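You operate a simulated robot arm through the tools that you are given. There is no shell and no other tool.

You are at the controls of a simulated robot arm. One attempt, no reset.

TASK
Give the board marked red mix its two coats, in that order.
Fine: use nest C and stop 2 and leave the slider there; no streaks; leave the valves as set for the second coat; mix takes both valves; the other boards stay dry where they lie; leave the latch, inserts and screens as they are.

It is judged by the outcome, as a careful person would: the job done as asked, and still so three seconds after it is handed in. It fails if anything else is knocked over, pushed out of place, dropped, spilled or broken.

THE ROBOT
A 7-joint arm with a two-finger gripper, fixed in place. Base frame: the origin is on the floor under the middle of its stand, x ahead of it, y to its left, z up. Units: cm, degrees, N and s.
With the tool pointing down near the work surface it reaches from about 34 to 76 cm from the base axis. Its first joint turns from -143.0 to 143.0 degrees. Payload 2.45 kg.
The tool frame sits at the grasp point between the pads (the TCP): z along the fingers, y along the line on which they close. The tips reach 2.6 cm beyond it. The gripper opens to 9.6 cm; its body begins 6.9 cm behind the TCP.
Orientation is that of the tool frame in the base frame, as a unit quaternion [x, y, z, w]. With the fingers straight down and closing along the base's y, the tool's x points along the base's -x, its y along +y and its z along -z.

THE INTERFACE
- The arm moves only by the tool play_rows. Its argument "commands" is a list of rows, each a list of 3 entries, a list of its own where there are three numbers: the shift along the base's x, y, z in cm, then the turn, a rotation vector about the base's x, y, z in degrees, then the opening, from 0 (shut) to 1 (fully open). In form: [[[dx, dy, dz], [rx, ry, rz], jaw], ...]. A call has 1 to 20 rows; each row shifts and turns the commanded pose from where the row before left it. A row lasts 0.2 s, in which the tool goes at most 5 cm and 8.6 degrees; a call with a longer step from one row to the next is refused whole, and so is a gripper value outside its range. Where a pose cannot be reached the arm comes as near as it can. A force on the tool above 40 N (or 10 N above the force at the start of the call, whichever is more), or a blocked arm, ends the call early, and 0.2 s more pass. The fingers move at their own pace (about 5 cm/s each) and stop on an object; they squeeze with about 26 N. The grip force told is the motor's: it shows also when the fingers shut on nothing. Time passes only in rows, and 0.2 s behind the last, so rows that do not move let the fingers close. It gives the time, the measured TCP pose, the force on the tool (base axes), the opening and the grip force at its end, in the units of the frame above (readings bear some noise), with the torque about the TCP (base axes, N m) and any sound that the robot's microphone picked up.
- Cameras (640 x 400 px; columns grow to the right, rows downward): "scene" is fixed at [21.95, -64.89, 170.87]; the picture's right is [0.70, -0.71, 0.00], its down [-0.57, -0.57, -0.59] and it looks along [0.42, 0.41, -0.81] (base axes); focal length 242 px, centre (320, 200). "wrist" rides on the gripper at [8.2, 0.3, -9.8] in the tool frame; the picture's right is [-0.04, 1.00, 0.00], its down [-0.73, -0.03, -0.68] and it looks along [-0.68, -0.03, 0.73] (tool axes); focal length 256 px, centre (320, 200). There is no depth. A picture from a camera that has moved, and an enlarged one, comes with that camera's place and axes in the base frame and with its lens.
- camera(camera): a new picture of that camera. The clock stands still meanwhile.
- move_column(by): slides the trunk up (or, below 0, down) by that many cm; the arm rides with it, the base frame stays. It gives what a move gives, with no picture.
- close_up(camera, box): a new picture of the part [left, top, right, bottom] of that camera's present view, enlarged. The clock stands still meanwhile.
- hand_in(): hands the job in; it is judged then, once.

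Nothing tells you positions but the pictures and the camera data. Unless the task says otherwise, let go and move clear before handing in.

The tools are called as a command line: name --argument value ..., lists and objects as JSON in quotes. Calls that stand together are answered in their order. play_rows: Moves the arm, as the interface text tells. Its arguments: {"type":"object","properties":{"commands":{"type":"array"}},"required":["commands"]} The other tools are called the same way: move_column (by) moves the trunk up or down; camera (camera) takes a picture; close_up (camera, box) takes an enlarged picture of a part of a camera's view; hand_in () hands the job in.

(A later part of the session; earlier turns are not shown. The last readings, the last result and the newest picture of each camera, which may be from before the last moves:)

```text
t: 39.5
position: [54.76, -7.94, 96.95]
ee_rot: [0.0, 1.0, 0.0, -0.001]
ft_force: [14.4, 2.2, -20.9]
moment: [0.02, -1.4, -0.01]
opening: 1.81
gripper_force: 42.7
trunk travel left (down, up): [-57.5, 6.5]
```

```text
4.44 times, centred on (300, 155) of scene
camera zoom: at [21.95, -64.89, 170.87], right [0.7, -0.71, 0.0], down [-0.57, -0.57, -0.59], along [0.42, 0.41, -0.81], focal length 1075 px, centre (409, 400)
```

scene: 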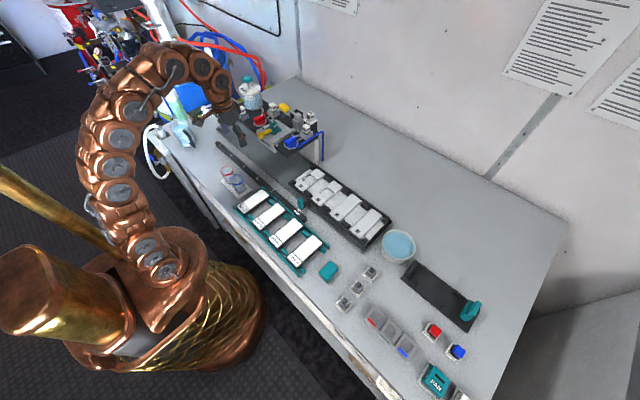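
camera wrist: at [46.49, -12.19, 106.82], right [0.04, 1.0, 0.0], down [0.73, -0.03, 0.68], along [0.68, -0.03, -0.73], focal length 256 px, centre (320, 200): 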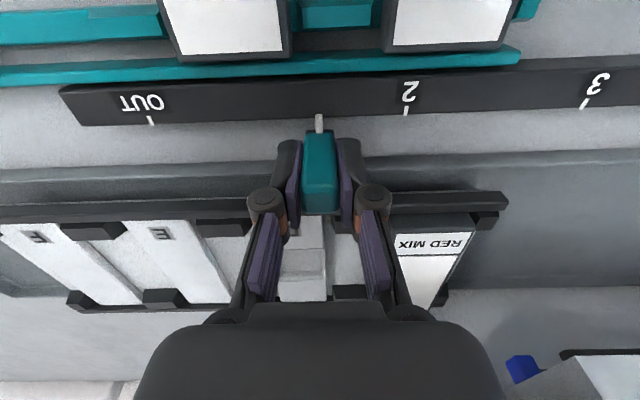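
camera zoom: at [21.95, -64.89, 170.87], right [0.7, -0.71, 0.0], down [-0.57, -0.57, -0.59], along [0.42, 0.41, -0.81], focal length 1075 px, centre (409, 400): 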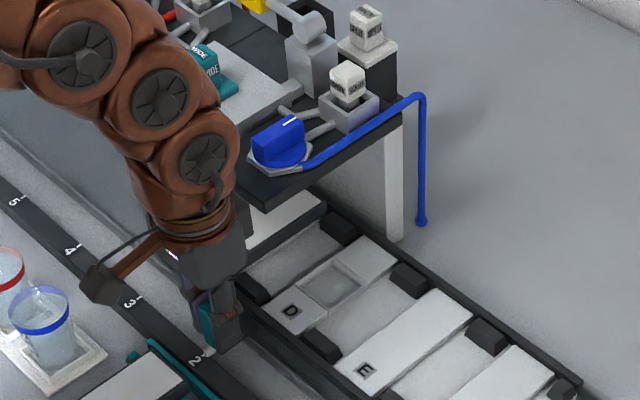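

Pointer is 0.44 cm short of tick 2. I'm making the fine adjustment and relieving the vertical load.

play_rows --commands '[[[0, 0.22, -0.12], [0, 0, 0], 0.1], [[0, 0.22, 0], [0, 0, 0], 0.1], [[0, 0, 0], [0, 0, 0], 0.1], [[0, 0, 0], [0, 0, 0], 0.1]]'

close_up --camera "wrist" --box '[260, 70, 420, 170]'

```text
t: 40.5
position: [54.81, -7.58, 96.85]
ee_rot: [0.001, 1.0, -0.001, 0.0]
ft_force: [9.9, -0.6, -0.6]
moment: [-0.1, 0.88, 0.08]
opening: 1.79
gripper_force: 43.2
trunk travel left (down, up): [-57.5, 6.5]
```

```text
4.00 times, centred on (340, 120) of wrist
camera zoom: at [46.5, -7.16, 106.84], right [0.04, 1.0, 0.0], down [0.73, -0.03, 0.68], along [0.68, -0.03, -0.73], focal length 1024 px, centre (240, 520)
```

zoom: 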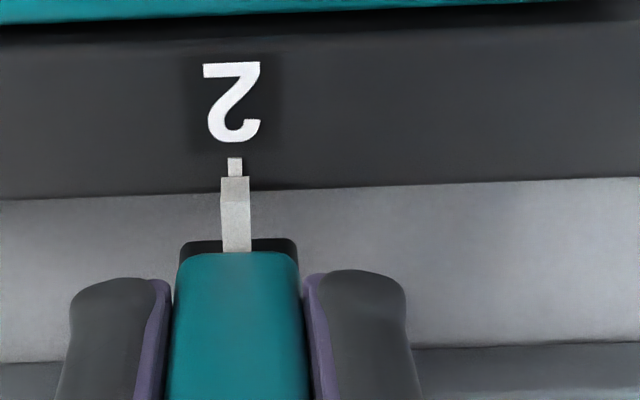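

The pointer is exactly on tick 2. I'm releasing the handle and lifting straight up.

play_rows --commands '[[[0, 0, 0], [0, 0, 0], 0.3], [[0, 0, 0], [0, 0, 0], 0.45], [[0, 0, 0], [0, 0, 0], 0.45], [[0, 0, 2], [0, 0, 0], 0.45], [[0, 0, 3], [0, 0, 0], 0.45], [[0, 0, 4], [0, 0, 0], 0.45], [[-2, 0, 4], [0, 0, 0], 0.45], [[-2, 0, 0], [0, 0, 0], 0.45]]'

camera --camera "wrist"

close_up --camera "wrist" --box '[220, 0, 420, 125]'

close_up --camera "scene" --box '[240, 110, 360, 200]'

```text
t: 42.3
position: [50.81, -7.56, 109.92]
ee_rot: [-0.001, 1.0, 0.0, -0.001]
ft_force: [-0.3, 0.1, -0.5]
moment: [-0.03, 0.05, 0.01]
opening: 4.34
gripper_force: 0.0
trunk travel left (down, up): [-57.5, 6.5]
```

```text
taken
camera wrist: at [42.52, -7.23, 119.82], right [0.04, 1.0, 0.0], down [0.74, -0.03, 0.68], along [0.68, -0.03, -0.74], focal length 256 px, centre (320, 200)
```

wrist: 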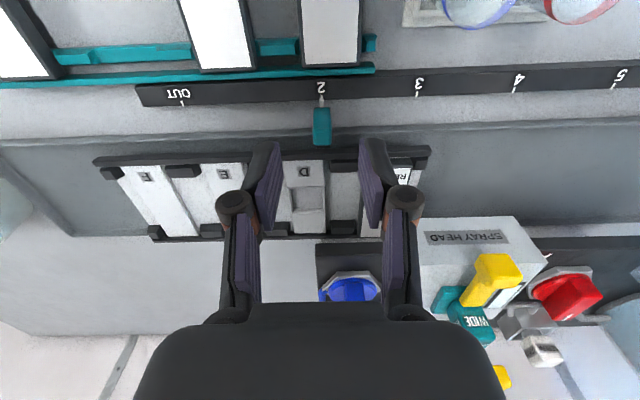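

```text
3.20 times, centred on (320, 62) of wrist
camera zoom: at [42.52, -7.23, 119.82], right [0.04, 1.0, 0.0], down [0.74, -0.03, 0.68], along [0.68, -0.03, -0.74], focal length 819 px, centre (320, 640)
```

zoom: 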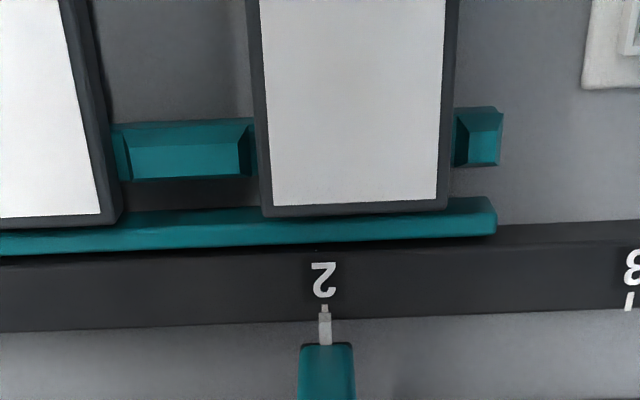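

```text
4.44 times, centred on (300, 155) of scene
camera zoom: at [21.95, -64.89, 170.87], right [0.7, -0.71, 0.0], down [-0.57, -0.57, -0.59], along [0.42, 0.41, -0.81], focal length 1075 px, centre (409, 400)
```

zoom: 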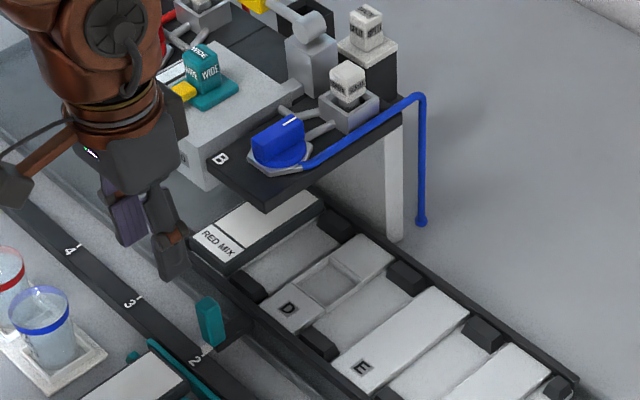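

The slider sits on stop 2 with the board under the deck. Now I'll study valve A (red) up close for its position marks and turning range.

play_rows --commands '[[[0, 3, 2], [0, 0, 0], 1], [[0, 4, 2], [0, 0, 0], 1], [[1, 4, 0], [0, 0, 0], 1], [[2, 4, 0], [0, 0, 0], 1], [[2, 4, 0], [0, 0, 0], 1], [[2, 3, 0], [0, 0, 0], 1], [[0, 0, 0], [0, 0, 0], 1]]'

camera --camera "wrist"

close_up --camera "wrist" --box '[270, 120, 390, 220]'

```text
t: 43.9
position: [57.75, 14.67, 114.27]
ee_rot: [0.0, 1.0, 0.0, 0.0]
ft_force: [0.0, -0.1, -0.3]
moment: [0.01, -0.04, -0.01]
opening: 9.62
gripper_force: 0.0
trunk travel left (down, up): [-57.5, 6.5]
```

```text
taken
camera wrist: at [49.43, 15.04, 124.11], right [0.04, 1.0, 0.0], down [0.73, -0.03, 0.68], along [0.68, -0.03, -0.73], focal length 256 px, centre (320, 200)
```

wrist: 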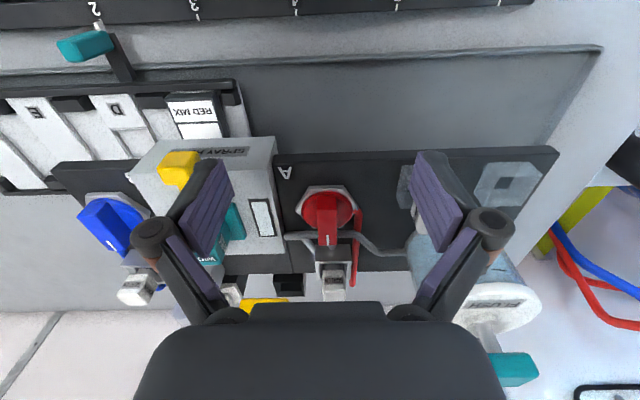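

```text
4.00 times, centred on (330, 170) of wrist
camera zoom: at [49.43, 15.04, 124.11], right [0.04, 1.0, 0.0], down [0.73, -0.03, 0.68], along [0.68, -0.03, -0.73], focal length 1024 px, centre (280, 320)
```

zoom: 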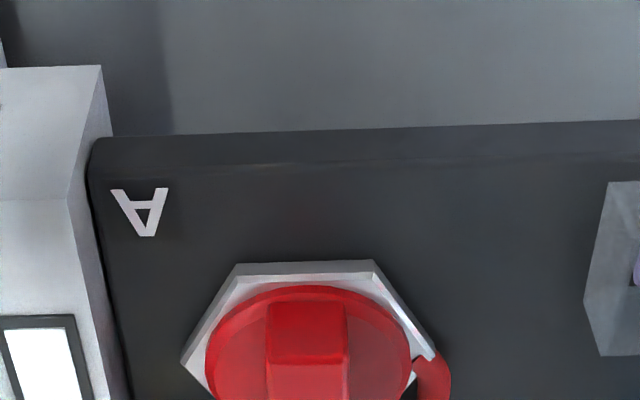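

close_up --camera "wrist" --box '[270, 180, 390, 300]'

close_up --camera "wrist" --box '[240, 190, 290, 250]'

close_up --camera "scene" --box '[255, 105, 285, 130]'

close_up --camera "scene" --box '[280, 115, 325, 155]'

```text
3.33 times, centred on (330, 240) of wrist
camera zoom: at [49.43, 15.04, 124.11], right [0.04, 1.0, 0.0], down [0.73, -0.03, 0.68], along [0.68, -0.03, -0.73], focal length 853 px, centre (287, 67)
```

zoom: 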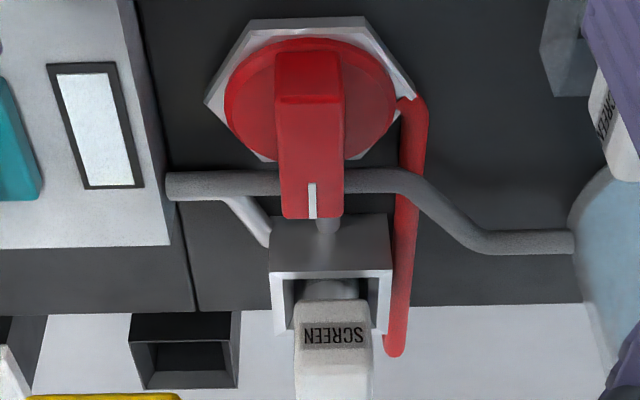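

```text
6.67 times, centred on (265, 220) of wrist
camera zoom: at [49.43, 15.04, 124.11], right [0.04, 1.0, 0.0], down [0.73, -0.03, 0.68], along [0.68, -0.03, -0.73], focal length 1707 px, centre (687, 67)
```

zoom: 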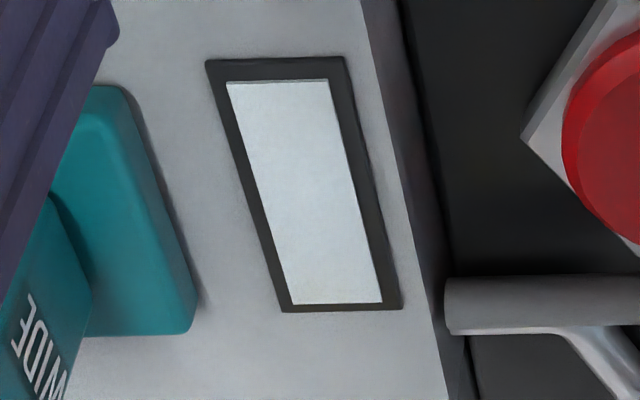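

```text
16.00 times, centred on (270, 118) of scene
camera zoom: at [21.95, -64.89, 170.87], right [0.7, -0.71, 0.0], down [-0.57, -0.57, -0.59], along [0.42, 0.41, -0.81], focal length 3869 px, centre (1120, 1520)
```

zoom: 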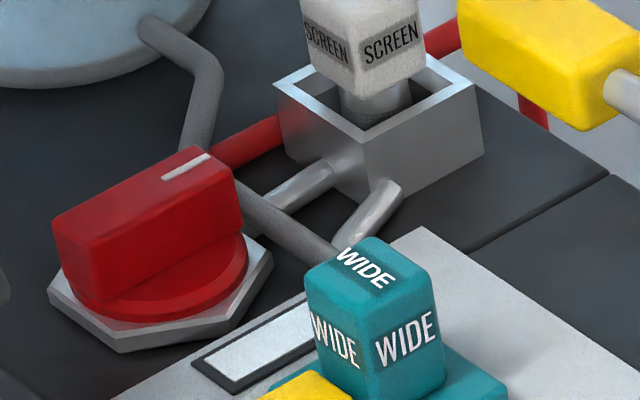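

```text
10.00 times, centred on (302, 135) of scene
camera zoom: at [21.95, -64.89, 170.87], right [0.7, -0.71, 0.0], down [-0.57, -0.57, -0.59], along [0.42, 0.41, -0.81], focal length 2418 px, centre (495, 850)
```

zoom: 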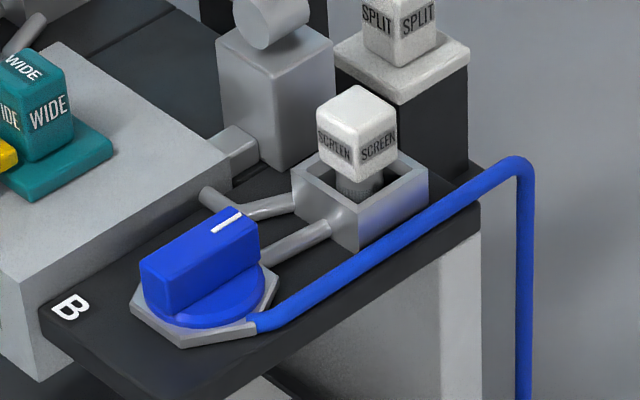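

The head's sight glass is clear now. Valve A's bar runs along x, centred near (66.6, 14.9) with its top at z≈109.5. I'm positioning the hand above it.

play_rows --commands '[[[2, 0.1, 1], [0, 0, 0], 0.42], [[2.5, 0.1, 0], [0, 0, 0], 0.42], [[2.5, 0, 0], [0, 0, 0], 0.42], [[1.8, 0, 0], [0, 0, 0], 0.42], [[0, 0, 0], [0, 0, 0], 0.42]]'

camera --camera "wrist"

close_up --camera "scene" --box '[235, 85, 305, 135]'

```text
t: 45.1
position: [65.76, 14.86, 115.12]
ee_rot: [0.0, 1.0, -0.001, 0.0]
ft_force: [-0.4, -0.7, 0.0]
moment: [0.02, -0.01, 0.02]
opening: 4.02
gripper_force: 0.0
out of reach, approached as far as the arm can: row 4
trunk travel left (down, up): [-57.5, 6.5]
```

```text
taken
camera wrist: at [57.42, 15.25, 125.01], right [0.04, 1.0, 0.0], down [0.73, -0.03, 0.68], along [0.68, -0.03, -0.73], focal length 256 px, centre (320, 200)
```

wrist: 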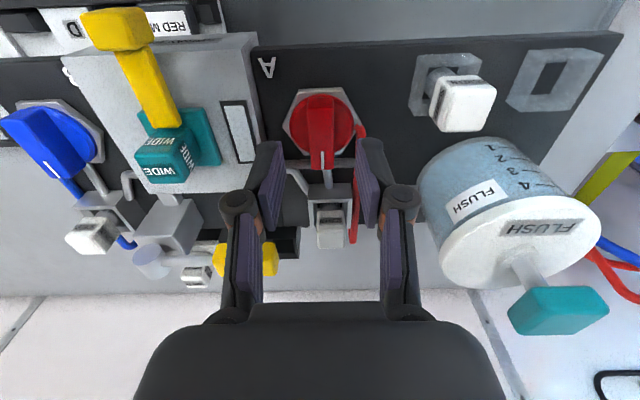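

```text
8.00 times, centred on (270, 110) of scene
camera zoom: at [21.95, -64.89, 170.87], right [0.7, -0.71, 0.0], down [-0.57, -0.57, -0.59], along [0.42, 0.41, -0.81], focal length 1934 px, centre (720, 920)
```

zoom: 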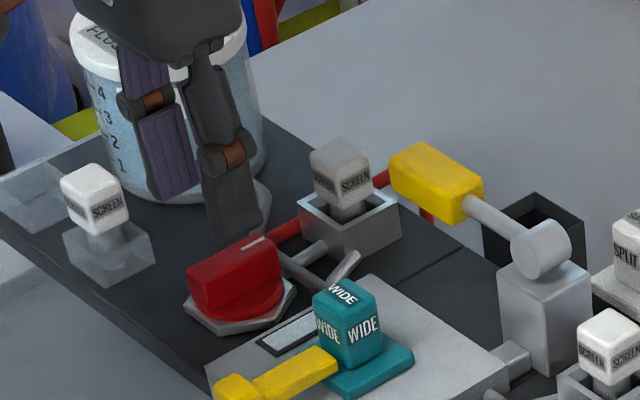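

The arm is at its reach limit at this height, so I'll raise the trunk fully to gain reach, then continue.

move_column --by 6.5

play_rows --commands '[[[0.7, 0.05, -2], [0, 0, 0], 0.42], [[0.2, 0, -3], [0, 0, 0], 0.42], [[0, 0, -3], [0, 0, 0], 0.42], [[0, 0, 0], [0, 0, 0], 0.42]]'

camera --camera "wrist"

close_up --camera "scene" --box '[235, 85, 305, 135]'

```text
t: 46.1
position: [65.62, 14.92, 121.64]
ee_rot: [0.0, 1.0, 0.0, -0.001]
ft_force: [-0.5, -0.5, 0.5]
moment: [-0.01, 0.01, -0.01]
opening: 4.04
gripper_force: 0.1
trunk travel left (down, up): [-64.0, 0.0]
```

```text
t: 47.1
position: [66.62, 14.89, 113.46]
ee_rot: [0.0, 1.0, 0.0, -0.001]
ft_force: [0.0, -0.1, -0.6]
moment: [0.0, 0.02, 0.03]
opening: 4.03
gripper_force: 0.0
trunk travel left (down, up): [-64.0, 0.0]
```

```text
taken
camera wrist: at [58.18, 15.19, 123.41], right [0.04, 1.0, 0.0], down [0.73, -0.03, 0.68], along [0.68, -0.03, -0.73], focal length 256 px, centre (320, 200)
```

wrist: 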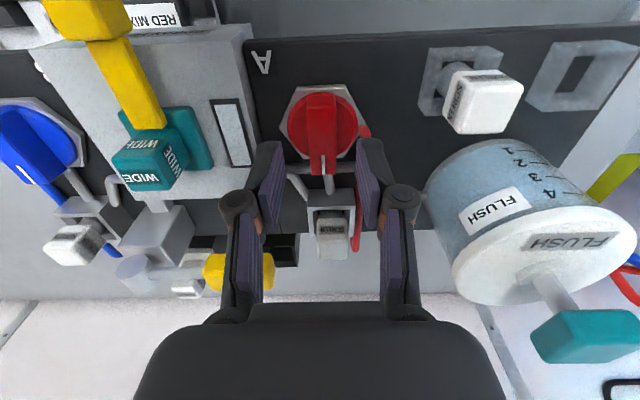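

```text
8.00 times, centred on (270, 110) of scene
camera zoom: at [21.95, -64.89, 170.87], right [0.7, -0.71, 0.0], down [-0.57, -0.57, -0.59], along [0.42, 0.41, -0.81], focal length 1934 px, centre (720, 920)
```

zoom: 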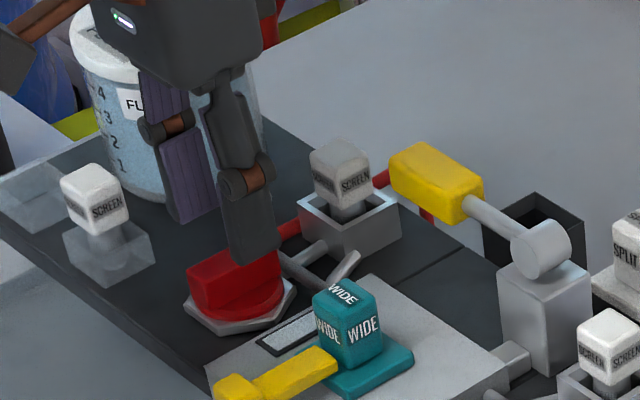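

close_up --camera "wrist" --box '[240, 70, 400, 200]'

close_up --camera "scene" --box '[250, 100, 285, 130]'

```text
3.08 times, centred on (320, 135) of wrist
camera zoom: at [58.18, 15.19, 123.41], right [0.04, 1.0, 0.0], down [0.73, -0.03, 0.68], along [0.68, -0.03, -0.73], focal length 788 px, centre (320, 400)
```

zoom: 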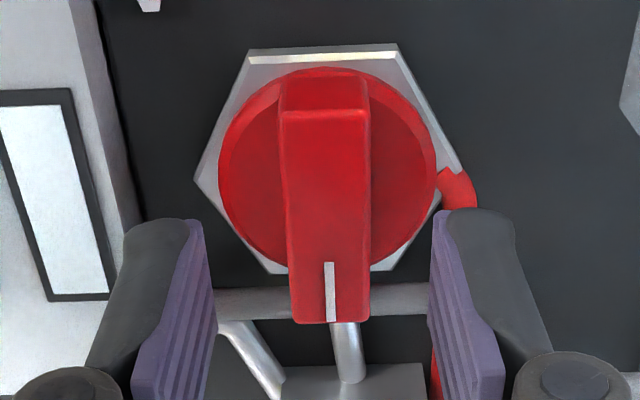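

```text
13.33 times, centred on (268, 115) of scene
camera zoom: at [21.95, -64.89, 170.87], right [0.7, -0.71, 0.0], down [-0.57, -0.57, -0.59], along [0.42, 0.41, -0.81], focal length 3224 px, centre (1020, 1333)
```

zoom: 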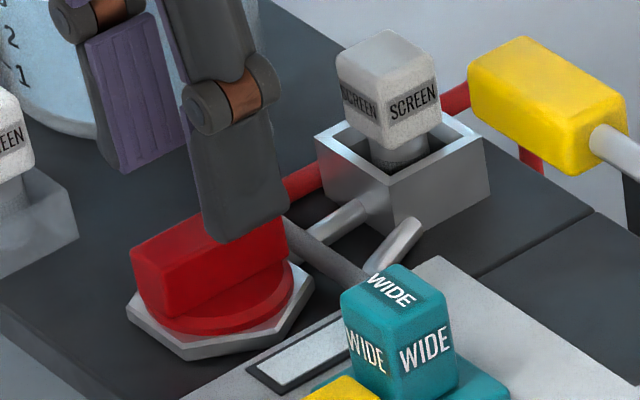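

The bar is between the fingers, with its pivot near (66.4, 14.95). I'm lowering so the tips straddle it just above the disc.

play_rows --commands '[[[-0.2, 0.05, -1.2], [0, 0, 0], 0.42], [[0, 0, -1.0], [0, 0, 0], 0.42], [[0, 0, -0.6], [0, 0, 0], 0.42], [[0, 0, 0], [0, 0, 0], 0.42]]'

close_up --camera "scene" --box '[250, 100, 285, 130]'

close_up --camera "wrist" --box '[240, 70, 400, 200]'

```text
t: 48.1
position: [66.36, 14.98, 110.68]
ee_rot: [0.0, 1.0, 0.0, 0.0]
ft_force: [-0.1, 0.6, -0.3]
moment: [0.0, -0.01, 0.0]
opening: 4.04
gripper_force: 0.2
trunk travel left (down, up): [-64.0, 0.0]
```

```text
13.33 times, centred on (268, 115) of scene
camera zoom: at [21.95, -64.89, 170.87], right [0.7, -0.71, 0.0], down [-0.57, -0.57, -0.59], along [0.42, 0.41, -0.81], focal length 3224 px, centre (1020, 1333)
```

zoom: 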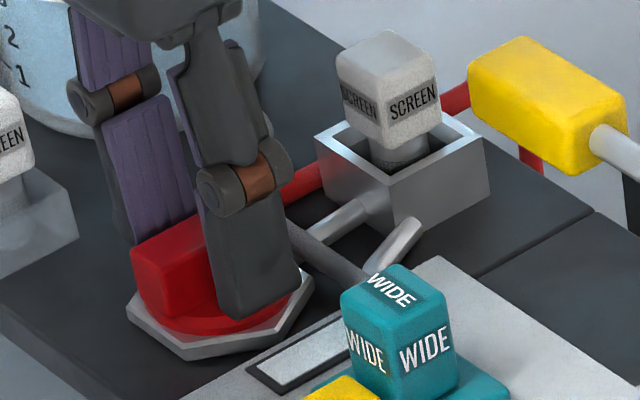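

```text
3.08 times, centred on (320, 135) of wrist
camera zoom: at [58.09, 15.29, 120.62], right [0.04, 1.0, 0.0], down [0.73, -0.03, 0.68], along [0.68, -0.03, -0.73], focal length 788 px, centre (320, 400)
```

zoom: 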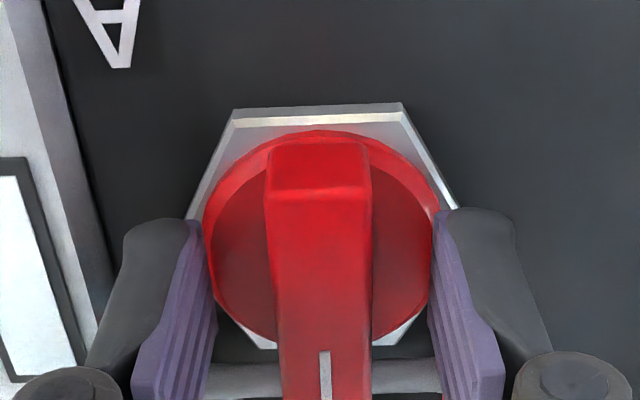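

The fingers straddle the bar well. I'm closing gently.

play_rows --commands '[[[0, 0, 0], [0, 0, 0], 0.25], [[0, 0, 0], [0, 0, 0], 0.13], [[0, 0, 0], [0, 0, 0], 0.13], [[0, 0, 0], [0, 0, 0], 0.13]]'

```text
t: 49.1
position: [66.32, 14.98, 110.72]
ee_rot: [0.0, 1.0, 0.0, 0.0]
ft_force: [0.3, 2.7, -0.7]
moment: [0.14, -0.14, 0.02]
opening: 1.73
gripper_force: 42.8
trunk travel left (down, up): [-64.0, 0.0]
```

The bar is gripped. I'll test the turning direction with a small turn and watch the torque.

play_rows --commands '[[[0, 0, 0], [0, 0, 4], 0.13], [[0, 0, 0], [0, 0, 4], 0.13], [[0, 0, 0], [0, 0, 0], 0.13]]'

close_up --camera "wrist" --box '[240, 70, 400, 200]'

```text
t: 49.9
position: [66.37, 14.95, 110.81]
ee_rot: [-0.07, 0.998, 0.0, 0.001]
ft_force: [1.2, 4.0, -2.5]
moment: [0.1, -0.14, -1.5]
opening: 1.97
gripper_force: 45.0
trunk travel left (down, up): [-64.0, 0.0]
```

```text
3.08 times, centred on (320, 135) of wrist
camera zoom: at [58.12, 14.2, 120.64], right [-0.1, 1.0, 0.0], down [0.73, 0.07, 0.68], along [0.68, 0.07, -0.73], focal length 788 px, centre (320, 400)
```

zoom: 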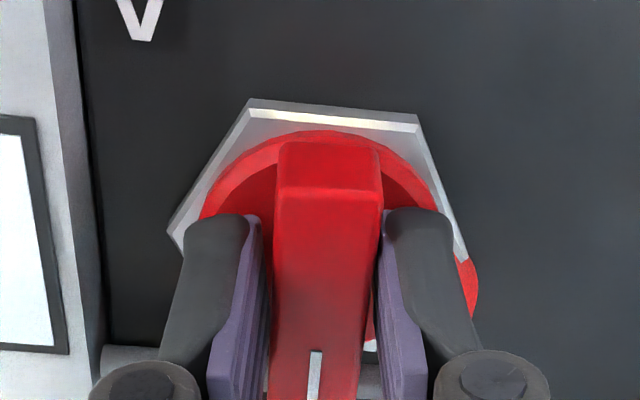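

Turning + meets a hard stop: the bar didn't turn and torque reached 1.5 N m. I'll go back and try the other direction.

play_rows --commands '[[[0, 0, 0], [0, 0, -4], 0.13], [[0, 0, 0], [0, 0, -4], 0.13], [[0, 0, 0], [0, 0, -4], 0.13], [[0, 0, 0], [0, 0, -4], 0.13], [[0, 0, 0], [0, 0, 0], 0.13]]'

close_up --camera "wrist" --box '[240, 70, 400, 200]'

```text
t: 51.1
position: [66.34, 14.98, 110.7]
ee_rot: [0.07, 0.998, -0.001, -0.002]
ft_force: [-1.8, -0.8, -5.5]
moment: [0.05, 0.37, 0.0]
opening: 1.71
gripper_force: 42.8
trunk travel left (down, up): [-64.0, 0.0]
```

```text
3.08 times, centred on (320, 135) of wrist
camera zoom: at [58.23, 16.5, 120.64], right [0.18, 0.98, 0.0], down [0.72, -0.13, 0.68], along [0.67, -0.12, -0.73], focal length 788 px, centre (320, 400)
```

zoom: 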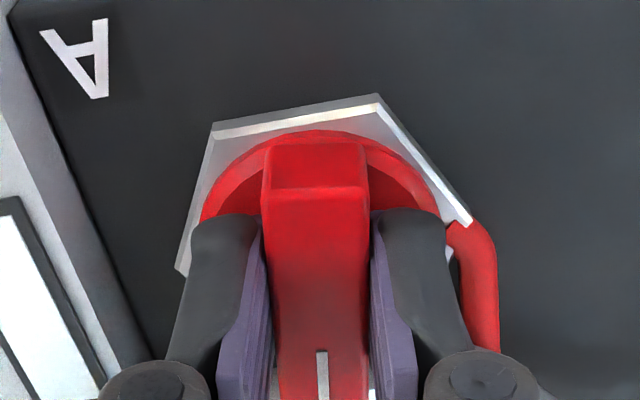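

Clockwise (viewed from above) turns the valve freely. I'll keep turning it that way in stages until the far stop.

play_rows --commands '[[[0, 0, 0], [0, 0, -6], 0.13], [[0, 0, 0], [0, 0, -6], 0.13], [[0, 0, 0], [0, 0, -6], 0.13], [[0, 0, 0], [0, 0, -6], 0.13], [[0, 0, 0], [0, 0, -6], 0.13], [[0, 0, 0], [0, 0, 0], 0.13]]'

camera --camera "wrist"

camera --camera "scene"

```text
t: 52.5
position: [66.45, 15.1, 110.72]
ee_rot: [0.326, 0.945, 0.0, 0.001]
ft_force: [-1.8, 3.2, -7.0]
moment: [0.93, 1.01, -0.01]
opening: 1.74
gripper_force: 42.6
trunk travel left (down, up): [-64.0, 0.0]
```

```text
taken
camera wrist: at [60.05, 20.37, 120.64], right [0.65, 0.76, 0.0], down [0.56, -0.48, 0.68], along [0.52, -0.44, -0.73], focal length 256 px, centre (320, 200)
```

wrist: 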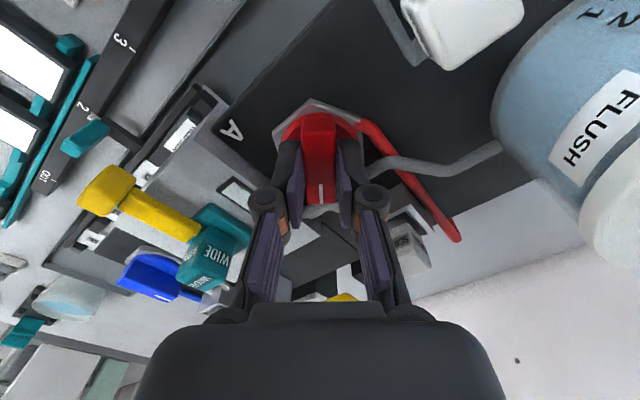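

```text
taken
```

scene: 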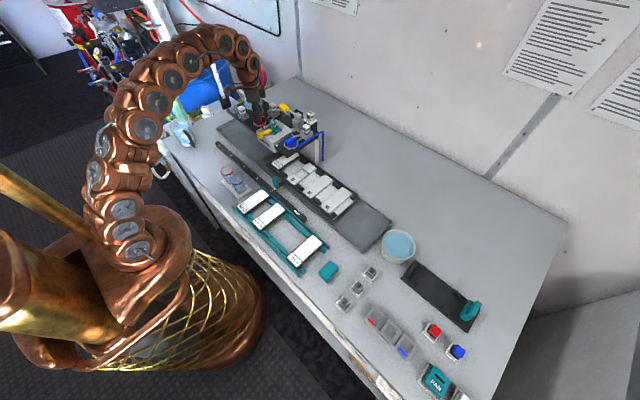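

At 38° and moving freely. I'm continuing the turn.

play_rows --commands '[[[0, 0, 0], [0, 0, -6], 0.13], [[0, 0, 0], [0, 0, -6], 0.13], [[0, 0, 0], [0, 0, -6], 0.13], [[0, 0, 0], [0, 0, -6], 0.13], [[0, 0, 0], [0, 0, -6], 0.13], [[0, 0, 0], [0, 0, 0], 0.13]]'

camera --camera "wrist"

close_up --camera "scene" --box '[225, 75, 305, 135]'

```text
t: 53.9
position: [66.43, 15.13, 110.68]
ee_rot: [0.56, 0.829, -0.001, -0.001]
ft_force: [-4.3, 3.3, -9.3]
moment: [0.51, 0.25, -0.03]
opening: 1.69
gripper_force: 42.9
trunk travel left (down, up): [-64.0, 0.0]
```

```text
taken
camera wrist: at [63.59, 22.82, 120.64], right [0.94, 0.34, 0.0], down [0.25, -0.69, 0.68], along [0.23, -0.64, -0.73], focal length 256 px, centre (320, 200)
```

wrist: 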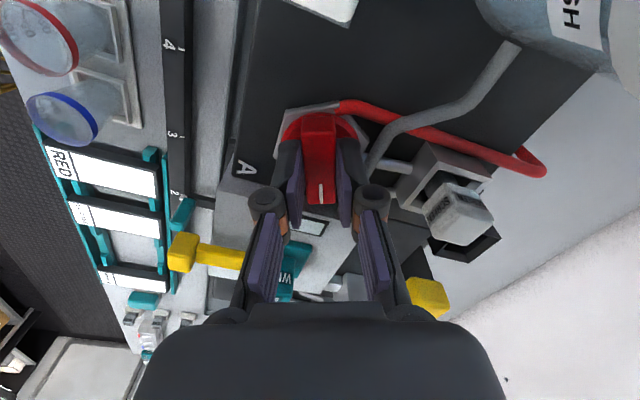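

```text
6.67 times, centred on (265, 105) of scene
camera zoom: at [21.95, -64.89, 170.87], right [0.7, -0.71, 0.0], down [-0.57, -0.57, -0.59], along [0.42, 0.41, -0.81], focal length 1612 px, centre (687, 833)
```

zoom: 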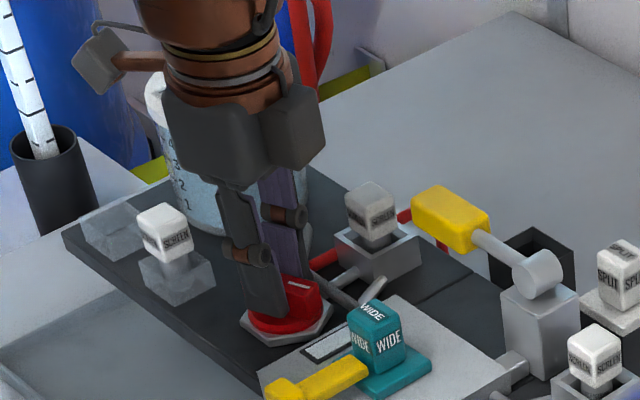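

At 68°, still free. I'll approach 90° carefully and feel for the stop.

play_rows --commands '[[[0, 0, 0], [0, 0, -6], 0.13], [[0, 0, 0], [0, 0, -6], 0.13], [[0, 0, 0], [0, 0, -5], 0.13], [[0, 0, 0], [0, 0, -5], 0.13], [[0, 0, 0], [0, 0, 0], 0.13]]'

close_up --camera "wrist" --box '[240, 80, 400, 240]'

close_up --camera "scene" --box '[245, 95, 305, 135]'

```text
t: 55.1
position: [66.54, 15.09, 110.71]
ee_rot: [0.707, 0.707, 0.0, -0.001]
ft_force: [8.3, 7.3, -6.9]
moment: [0.1, -0.24, 0.01]
opening: 1.72
gripper_force: 42.9
trunk travel left (down, up): [-64.0, 0.0]
```

```text
2.50 times, centred on (320, 160) of wrist
camera zoom: at [66.69, 23.3, 120.64], right [1.0, -0.04, 0.0], down [-0.03, -0.73, 0.68], along [-0.03, -0.68, -0.73], focal length 640 px, centre (320, 300)
```

zoom: 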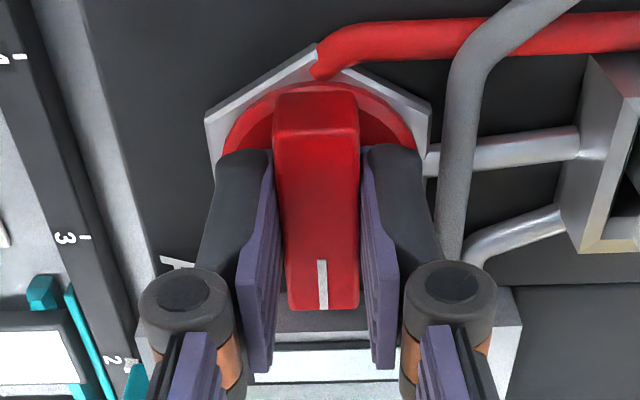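

```text
10.00 times, centred on (275, 115) of scene
camera zoom: at [21.95, -64.89, 170.87], right [0.7, -0.71, 0.0], down [-0.57, -0.57, -0.59], along [0.42, 0.41, -0.81], focal length 2418 px, centre (770, 1050)
```

zoom: 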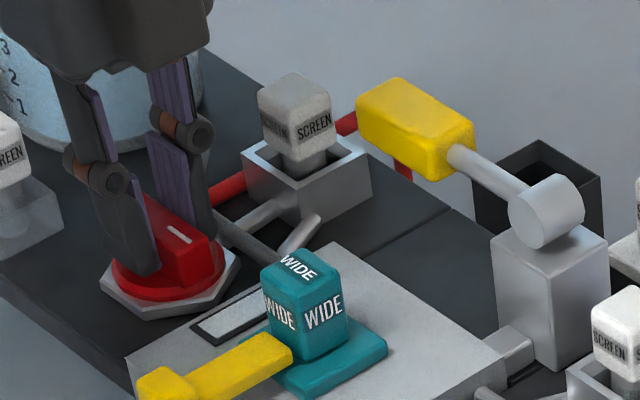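

At 90° the mark points at the head and torque is still zero. I'll probe a few degrees more for the stop.

play_rows --commands '[[[0, 0, 0], [0, 0, -4], 0.13], [[0, 0, 0], [0, 0, -3], 0.13], [[0, 0, 0], [0, 0, 0], 0.13]]'

close_up --camera "wrist" --box '[240, 80, 400, 240]'

```text
t: 55.9
position: [66.66, 15.04, 110.8]
ee_rot: [0.749, 0.663, 0.0, 0.0]
ft_force: [9.7, 3.9, -2.1]
moment: [-0.18, -0.24, 1.45]
opening: 1.93
gripper_force: 45.1
trunk travel left (down, up): [-64.0, 0.0]
```

```text
2.50 times, centred on (320, 160) of wrist
camera zoom: at [67.69, 23.12, 120.64], right [0.99, -0.16, 0.0], down [-0.12, -0.72, 0.68], along [-0.11, -0.67, -0.73], focal length 640 px, centre (320, 300)
```

zoom: 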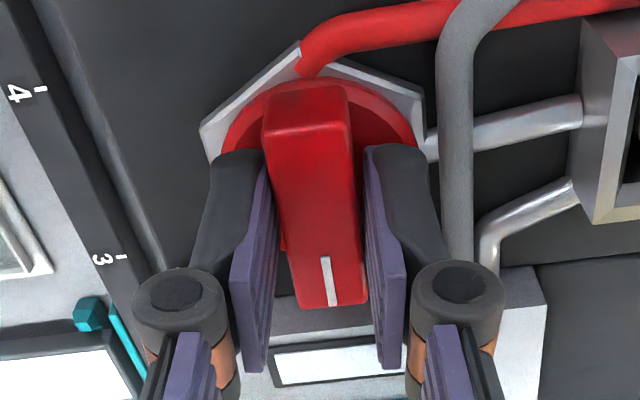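

The far stop at 90° is confirmed. I'm relieving the torque, releasing the knob and lifting to check the sight glass.

play_rows --commands '[[[0, 0, 0], [0, 0, 4], 0.13], [[0, 0, 0], [0, 0, 3], 0.13], [[0, 0, 0], [0, 0, 0], 0.13], [[0, 0, 0], [0, 0, 0], 0.35], [[0, 0, 0], [0, 0, 0], 0.42], [[0, 0, 1.5], [0, 0, 0], 0.42], [[0, 0, 3], [0, 0, 0], 0.42], [[0, 0, 3], [0, 0, 0], 0.42]]'

camera --camera "wrist"

close_up --camera "wrist" --box '[230, 100, 410, 240]'

close_up --camera "scene" --box '[245, 95, 305, 135]'

```text
t: 57.7
position: [66.43, 14.9, 118.21]
ee_rot: [0.707, 0.707, -0.001, 0.0]
ft_force: [0.6, -0.6, -0.3]
moment: [0.01, -0.01, -0.01]
opening: 4.03
gripper_force: 0.1
trunk travel left (down, up): [-64.0, 0.0]
```

```text
taken
camera wrist: at [66.61, 23.14, 128.12], right [1.0, -0.04, 0.0], down [-0.03, -0.73, 0.68], along [-0.03, -0.68, -0.73], focal length 256 px, centre (320, 200)
```

wrist: 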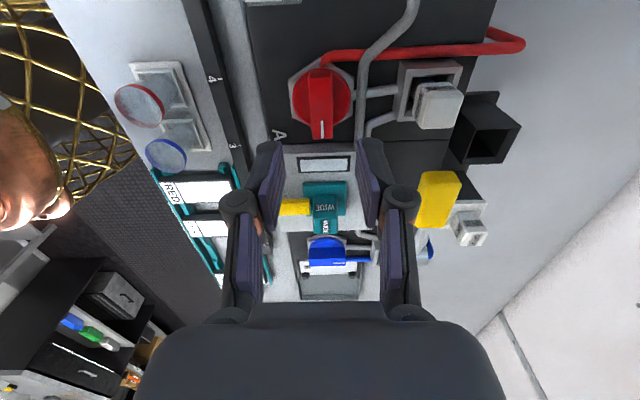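

```text
2.86 times, centred on (320, 170) of wrist
camera zoom: at [66.61, 23.14, 128.12], right [1.0, -0.04, 0.0], down [-0.03, -0.73, 0.68], along [-0.03, -0.68, -0.73], focal length 731 px, centre (320, 286)
```

zoom: 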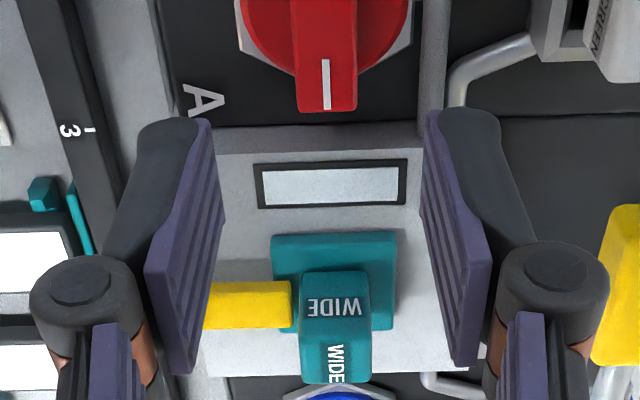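

```text
10.00 times, centred on (275, 115) of scene
camera zoom: at [21.95, -64.89, 170.87], right [0.7, -0.71, 0.0], down [-0.57, -0.57, -0.59], along [0.42, 0.41, -0.81], focal length 2418 px, centre (770, 1050)
```

zoom: 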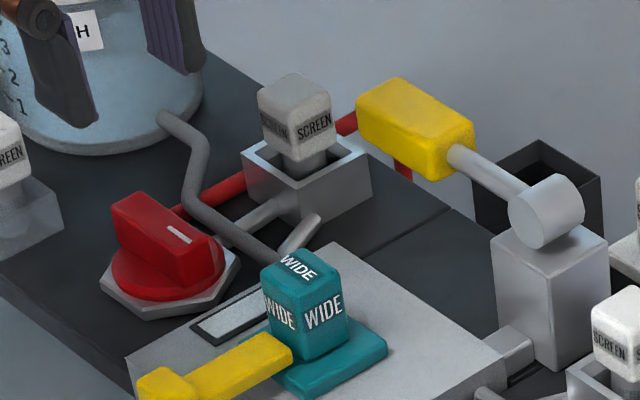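

The glass is still clear and valve A is at its other stop. Before using the trigger I'll check which way valve B turns, to understand the open position. I'm rotating the hand back and moving over B, which by symmetry should be near (66.4, -5).

play_rows --commands '[[[0, 0, 2], [0, 0, 8], 0.42], [[0, -1.5, 0], [0, 0, 8], 0.42], [[0, -1.8, 0], [0, 0, 8], 0.42], [[0, -1.8, 0], [0, 0, 8], 0.42], [[0, -1.8, 0], [0, 0, 8], 0.42], [[0, -1.8, 0], [0, 0, 8], 0.42], [[0, -1.8, 0], [0, 0, 8], 0.42], [[0, -1.8, 0], [0, 0, 8], 0.42], [[0, -1.8, 0], [0, 0, 8], 0.42], [[0, -1.8, 0], [0, 0, 8], 0.42], [[0, -1.8, 0], [0, 0, 8], 0.42], [[0, -1.9, 0], [0, 0, 2], 0.42], [[0, 0, 0], [0, 0, 0], 0.42]]'

camera --camera "wrist"

close_up --camera "wrist" --box '[230, 80, 410, 220]'

```text
t: 60.5
position: [66.34, -4.46, 120.28]
ee_rot: [-0.001, 1.0, 0.0, 0.0]
ft_force: [-0.1, -0.4, 0.3]
moment: [0.0, 0.01, 0.01]
opening: 4.03
gripper_force: 0.0
trunk travel left (down, up): [-64.0, 0.0]
```

```text
taken
camera wrist: at [58.1, -4.12, 130.18], right [0.04, 1.0, 0.0], down [0.73, -0.03, 0.68], along [0.68, -0.03, -0.73], focal length 256 px, centre (320, 200)
```

wrist: 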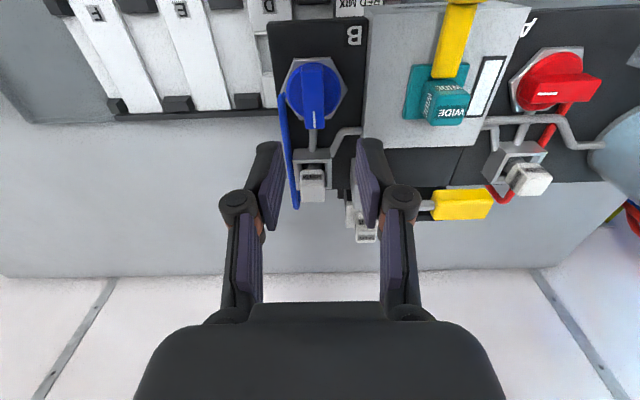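

```text
2.86 times, centred on (320, 150) of wrist
camera zoom: at [58.1, -4.12, 130.18], right [0.04, 1.0, 0.0], down [0.73, -0.03, 0.68], along [0.68, -0.03, -0.73], focal length 731 px, centre (320, 343)
```

zoom: 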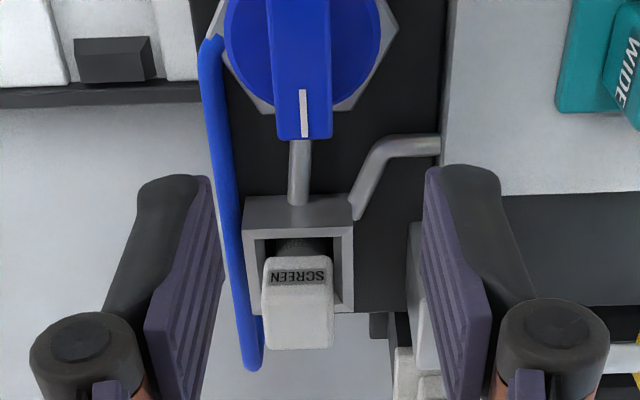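

Valve B's bar is at y≈-5.0 and x≈66.4. I'm lowering onto it.

play_rows --commands '[[[0.05, -0.5, -3], [0, 0, 0], 0.42], [[0, 0, -3], [0, 0, 0], 0.42], [[0, 0, -2], [0, 0, 0], 0.42], [[0, 0, -1.0], [0, 0, 0], 0.42], [[0, 0, -0.5], [0, 0, 0], 0.42], [[0, 0, 0], [0, 0, 0], 0.42]]'

close_up --camera "wrist" --box '[240, 70, 400, 200]'

close_up --camera "scene" --box '[270, 105, 330, 150]'

```text
t: 61.9
position: [66.53, -5.1, 110.84]
ee_rot: [0.0, 1.0, 0.001, 0.0]
ft_force: [0.3, 0.2, -0.3]
moment: [0.03, 0.01, 0.02]
opening: 4.04
gripper_force: 0.1
trunk travel left (down, up): [-64.0, 0.0]
```

```text
3.08 times, centred on (320, 135) of wrist
camera zoom: at [58.25, -4.71, 120.62], right [0.04, 1.0, 0.0], down [0.73, -0.03, 0.68], along [0.68, -0.03, -0.73], focal length 788 px, centre (320, 400)
```

zoom: 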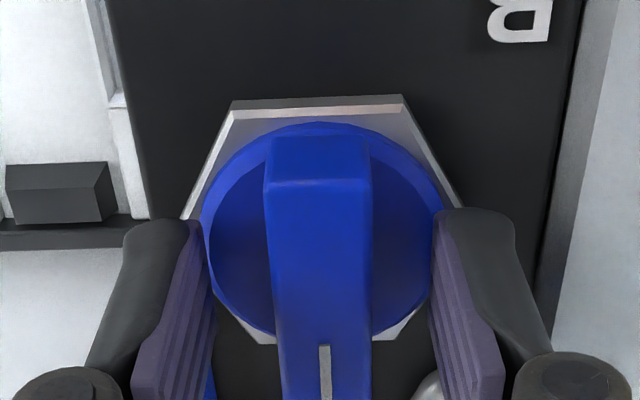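

```text
8.89 times, centred on (300, 128) of scene
camera zoom: at [21.95, -64.89, 170.87], right [0.7, -0.71, 0.0], down [-0.57, -0.57, -0.59], along [0.42, 0.41, -0.81], focal length 2149 px, centre (498, 844)
```

zoom: 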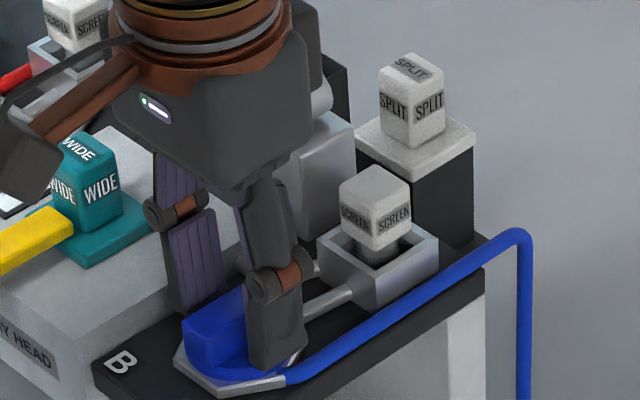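

Aligned with B. I'm gripping it and testing with a small turn.

play_rows --commands '[[[0, 0, 0], [0, 0, 0], 0.25], [[0, 0, 0], [0, 0, 0], 0.13], [[0, 0, 0], [0, 0, 0], 0.13], [[0, 0, 0], [0, 0, 0], 0.13], [[0, 0, 0], [0, 0, -3], 0.13], [[0, 0, 0], [0, 0, -3], 0.13], [[0, 0, 0], [0, 0, 0], 0.13]]'

close_up --camera "wrist" --box '[240, 70, 400, 200]'

```text
t: 63.5
position: [66.49, -5.0, 110.79]
ee_rot: [0.052, 0.999, 0.0, 0.0]
ft_force: [5.2, 4.5, -0.9]
moment: [0.1, -0.14, 0.01]
opening: 1.72
gripper_force: 42.8
trunk travel left (down, up): [-64.0, 0.0]
```

```text
3.08 times, centred on (320, 135) of wrist
camera zoom: at [58.33, -3.81, 120.61], right [0.14, 0.99, 0.0], down [0.73, -0.11, 0.68], along [0.67, -0.1, -0.73], focal length 788 px, centre (320, 400)
```

zoom: 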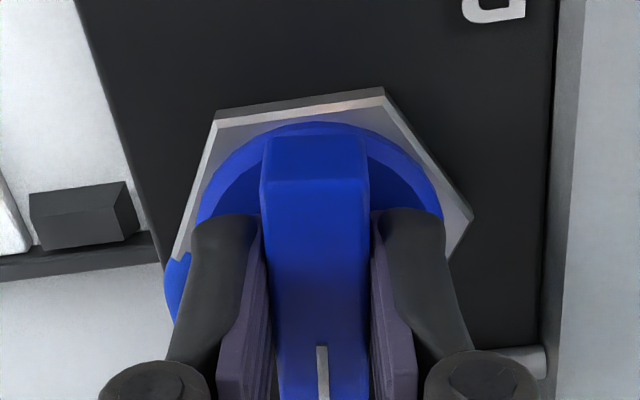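

Valve B also turns clockwise from its starting stop. I'll return B exactly to its starting stop and release it.

play_rows --commands '[[[0, 0, 0], [0, 0, 3], 0.13], [[0, 0, 0], [0, 0, 3], 0.13], [[0, 0, 0], [0, 0, 3], 0.13], [[0, 0, 0], [0, 0, 0], 0.13]]'

play_rows --commands '[[[0, 0, 0], [0, 0, -2.5], 0.13], [[0, 0, 0], [0, 0, 0], 0.3], [[0, 0, 0], [0, 0, 0], 0.42], [[0, 0, 0], [0, 0, 0], 0.42], [[0, 0, 2], [0, 0, 0], 0.42], [[0, 0, 3], [0, 0, 0], 0.42], [[-2, 0, 3], [0, 0, 0], 0.42]]'

close_up --camera "wrist" --box '[230, 80, 410, 220]'

close_up --camera "scene" --box '[270, 105, 330, 150]'

```text
t: 64.5
position: [66.5, -5.14, 110.72]
ee_rot: [-0.027, 1.0, 0.0, 0.001]
ft_force: [8.2, 4.7, -1.3]
moment: [0.09, -0.67, -1.28]
opening: 1.77
gripper_force: 43.5
trunk travel left (down, up): [-64.0, 0.0]
```

```text
t: 66.1
position: [64.53, -4.97, 118.86]
ee_rot: [-0.004, 1.0, 0.0, 0.001]
ft_force: [1.4, 0.2, 0.1]
moment: [0.02, 0.04, 0.03]
opening: 4.06
gripper_force: 0.1
trunk travel left (down, up): [-64.0, 0.0]
```

```text
2.86 times, centred on (320, 150) of wrist
camera zoom: at [56.21, -4.67, 128.78], right [0.03, 1.0, 0.0], down [0.73, -0.02, 0.68], along [0.68, -0.02, -0.73], focal length 731 px, centre (320, 343)
```

zoom: 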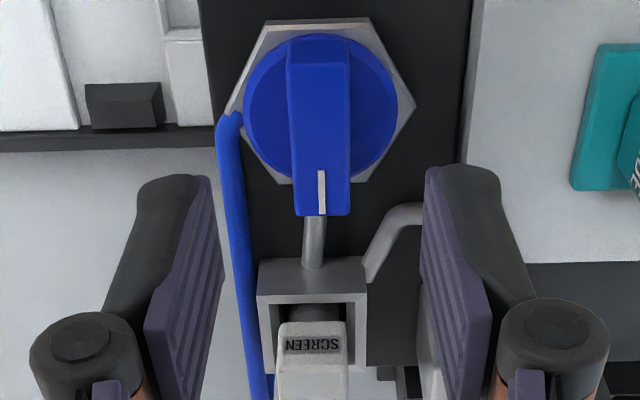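

```text
8.89 times, centred on (300, 128) of scene
camera zoom: at [21.95, -64.89, 170.87], right [0.7, -0.71, 0.0], down [-0.57, -0.57, -0.59], along [0.42, 0.41, -0.81], focal length 2149 px, centre (498, 844)
```

zoom: 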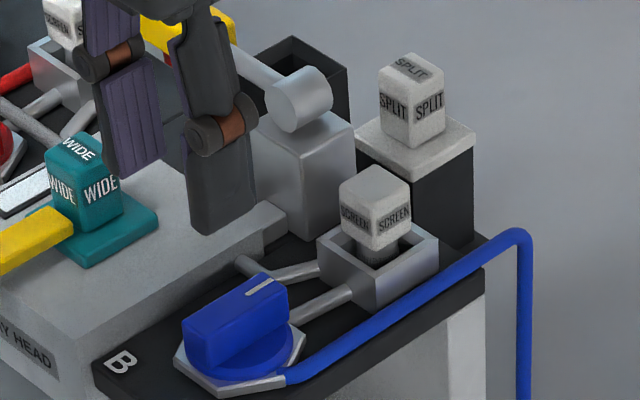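

B is back at its start. I'll look under the head again from the front, to see whether the red and blue ports changed with A turned.

play_rows --commands '[[[-4, 1, 0], [0, 0, 0], 1], [[-4, 2, 0], [0, 0, 0], 1], [[-4, 3, -1], [0, -6, 0], 1], [[-2, 3, -2], [0, -8, 0], 1], [[0, 2, -3], [0, -8, 0], 1], [[0, 0, -3], [0, -8, 0], 1], [[0, 0, -3], [0, -8, 0], 1], [[0, 0, -1], [0, -4, 0], 1], [[0, 0, 0], [0, 0, 0], 1]]'

camera --camera "wrist"

close_up --camera "wrist" --box '[160, 60, 420, 220]'

```text
refused: row 3 steps farther than a row can; nothing moved
```

```text
taken
camera wrist: at [56.21, -4.67, 128.78], right [0.03, 1.0, 0.0], down [0.73, -0.02, 0.68], along [0.68, -0.02, -0.73], focal length 256 px, centre (320, 200)
```

wrist: 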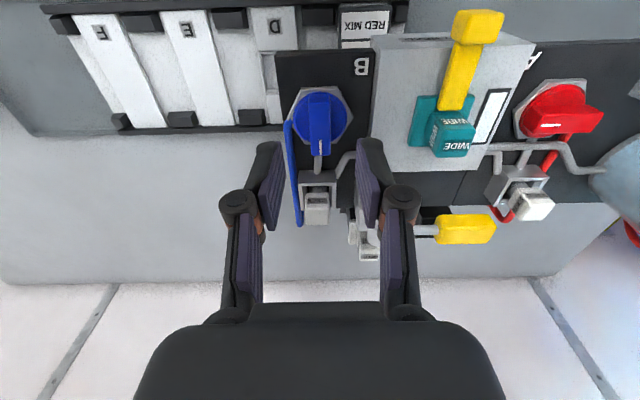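

```text
2.46 times, centred on (290, 140) of wrist
camera zoom: at [56.21, -4.67, 128.78], right [0.03, 1.0, 0.0], down [0.73, -0.02, 0.68], along [0.68, -0.02, -0.73], focal length 630 px, centre (394, 348)
```

zoom: 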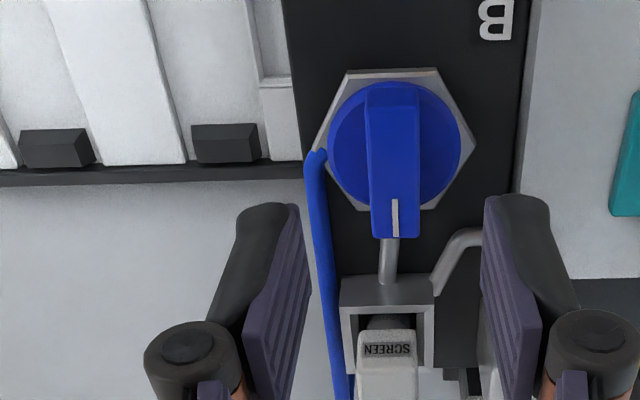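

One row was too long and the move was refused. I'm repeating it with shorter steps.

play_rows --commands '[[[-4, 1, 0], [0, 0, 0], 1], [[-4, 2, 0], [0, 0, 0], 1], [[-3, 3, -1], [0, -6, 0], 1], [[-2, 3, -2], [0, -8, 0], 1], [[-1, 2, -3], [0, -8, 0], 1], [[0, 0, -3], [0, -8, 0], 1], [[0, 0, -3], [0, -8, 0], 1], [[0, 0, -1], [0, -4, 0], 1], [[0, 0, 0], [0, 0, 0], 1]]'

camera --camera "wrist"

close_up --camera "wrist" --box '[160, 60, 420, 220]'

```text
t: 68.1
position: [51.66, 6.54, 107.0]
ee_rot: [-0.007, 0.939, 0.006, 0.344]
ft_force: [-0.6, -0.6, -0.1]
moment: [-0.02, 0.0, 0.0]
opening: 9.6
gripper_force: 0.1
out of reach, approached as far as the arm can: row 8
trunk travel left (down, up): [-64.0, 0.0]
```

```text
taken
camera wrist: at [38.92, 6.68, 109.37], right [0.01, 1.0, 0.03], down [0.12, -0.03, 0.99], along [0.99, -0.01, -0.12], focal length 256 px, centre (320, 200)
```

wrist: 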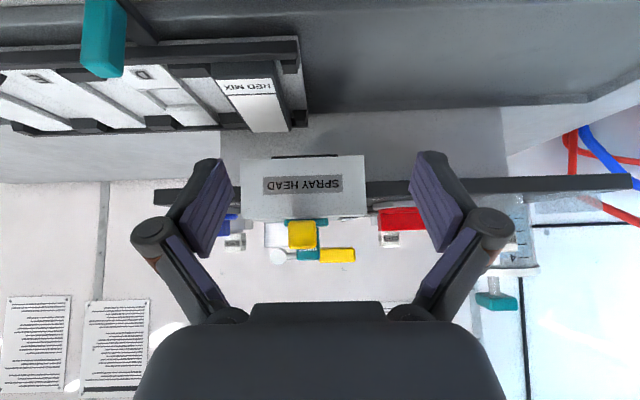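

```text
2.46 times, centred on (290, 140) of wrist
camera zoom: at [38.92, 6.68, 109.37], right [0.01, 1.0, 0.03], down [0.12, -0.03, 0.99], along [0.99, -0.01, -0.12], focal length 630 px, centre (394, 348)
```

zoom: 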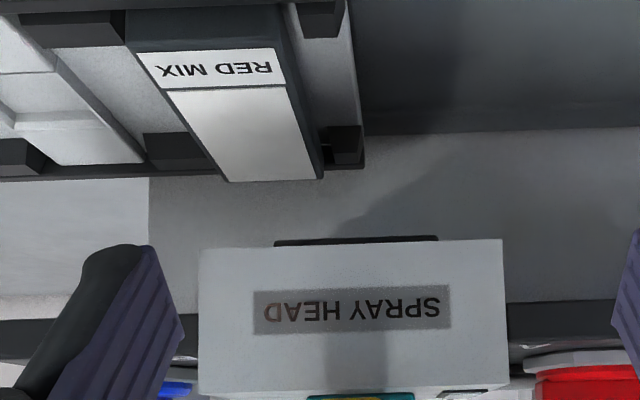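

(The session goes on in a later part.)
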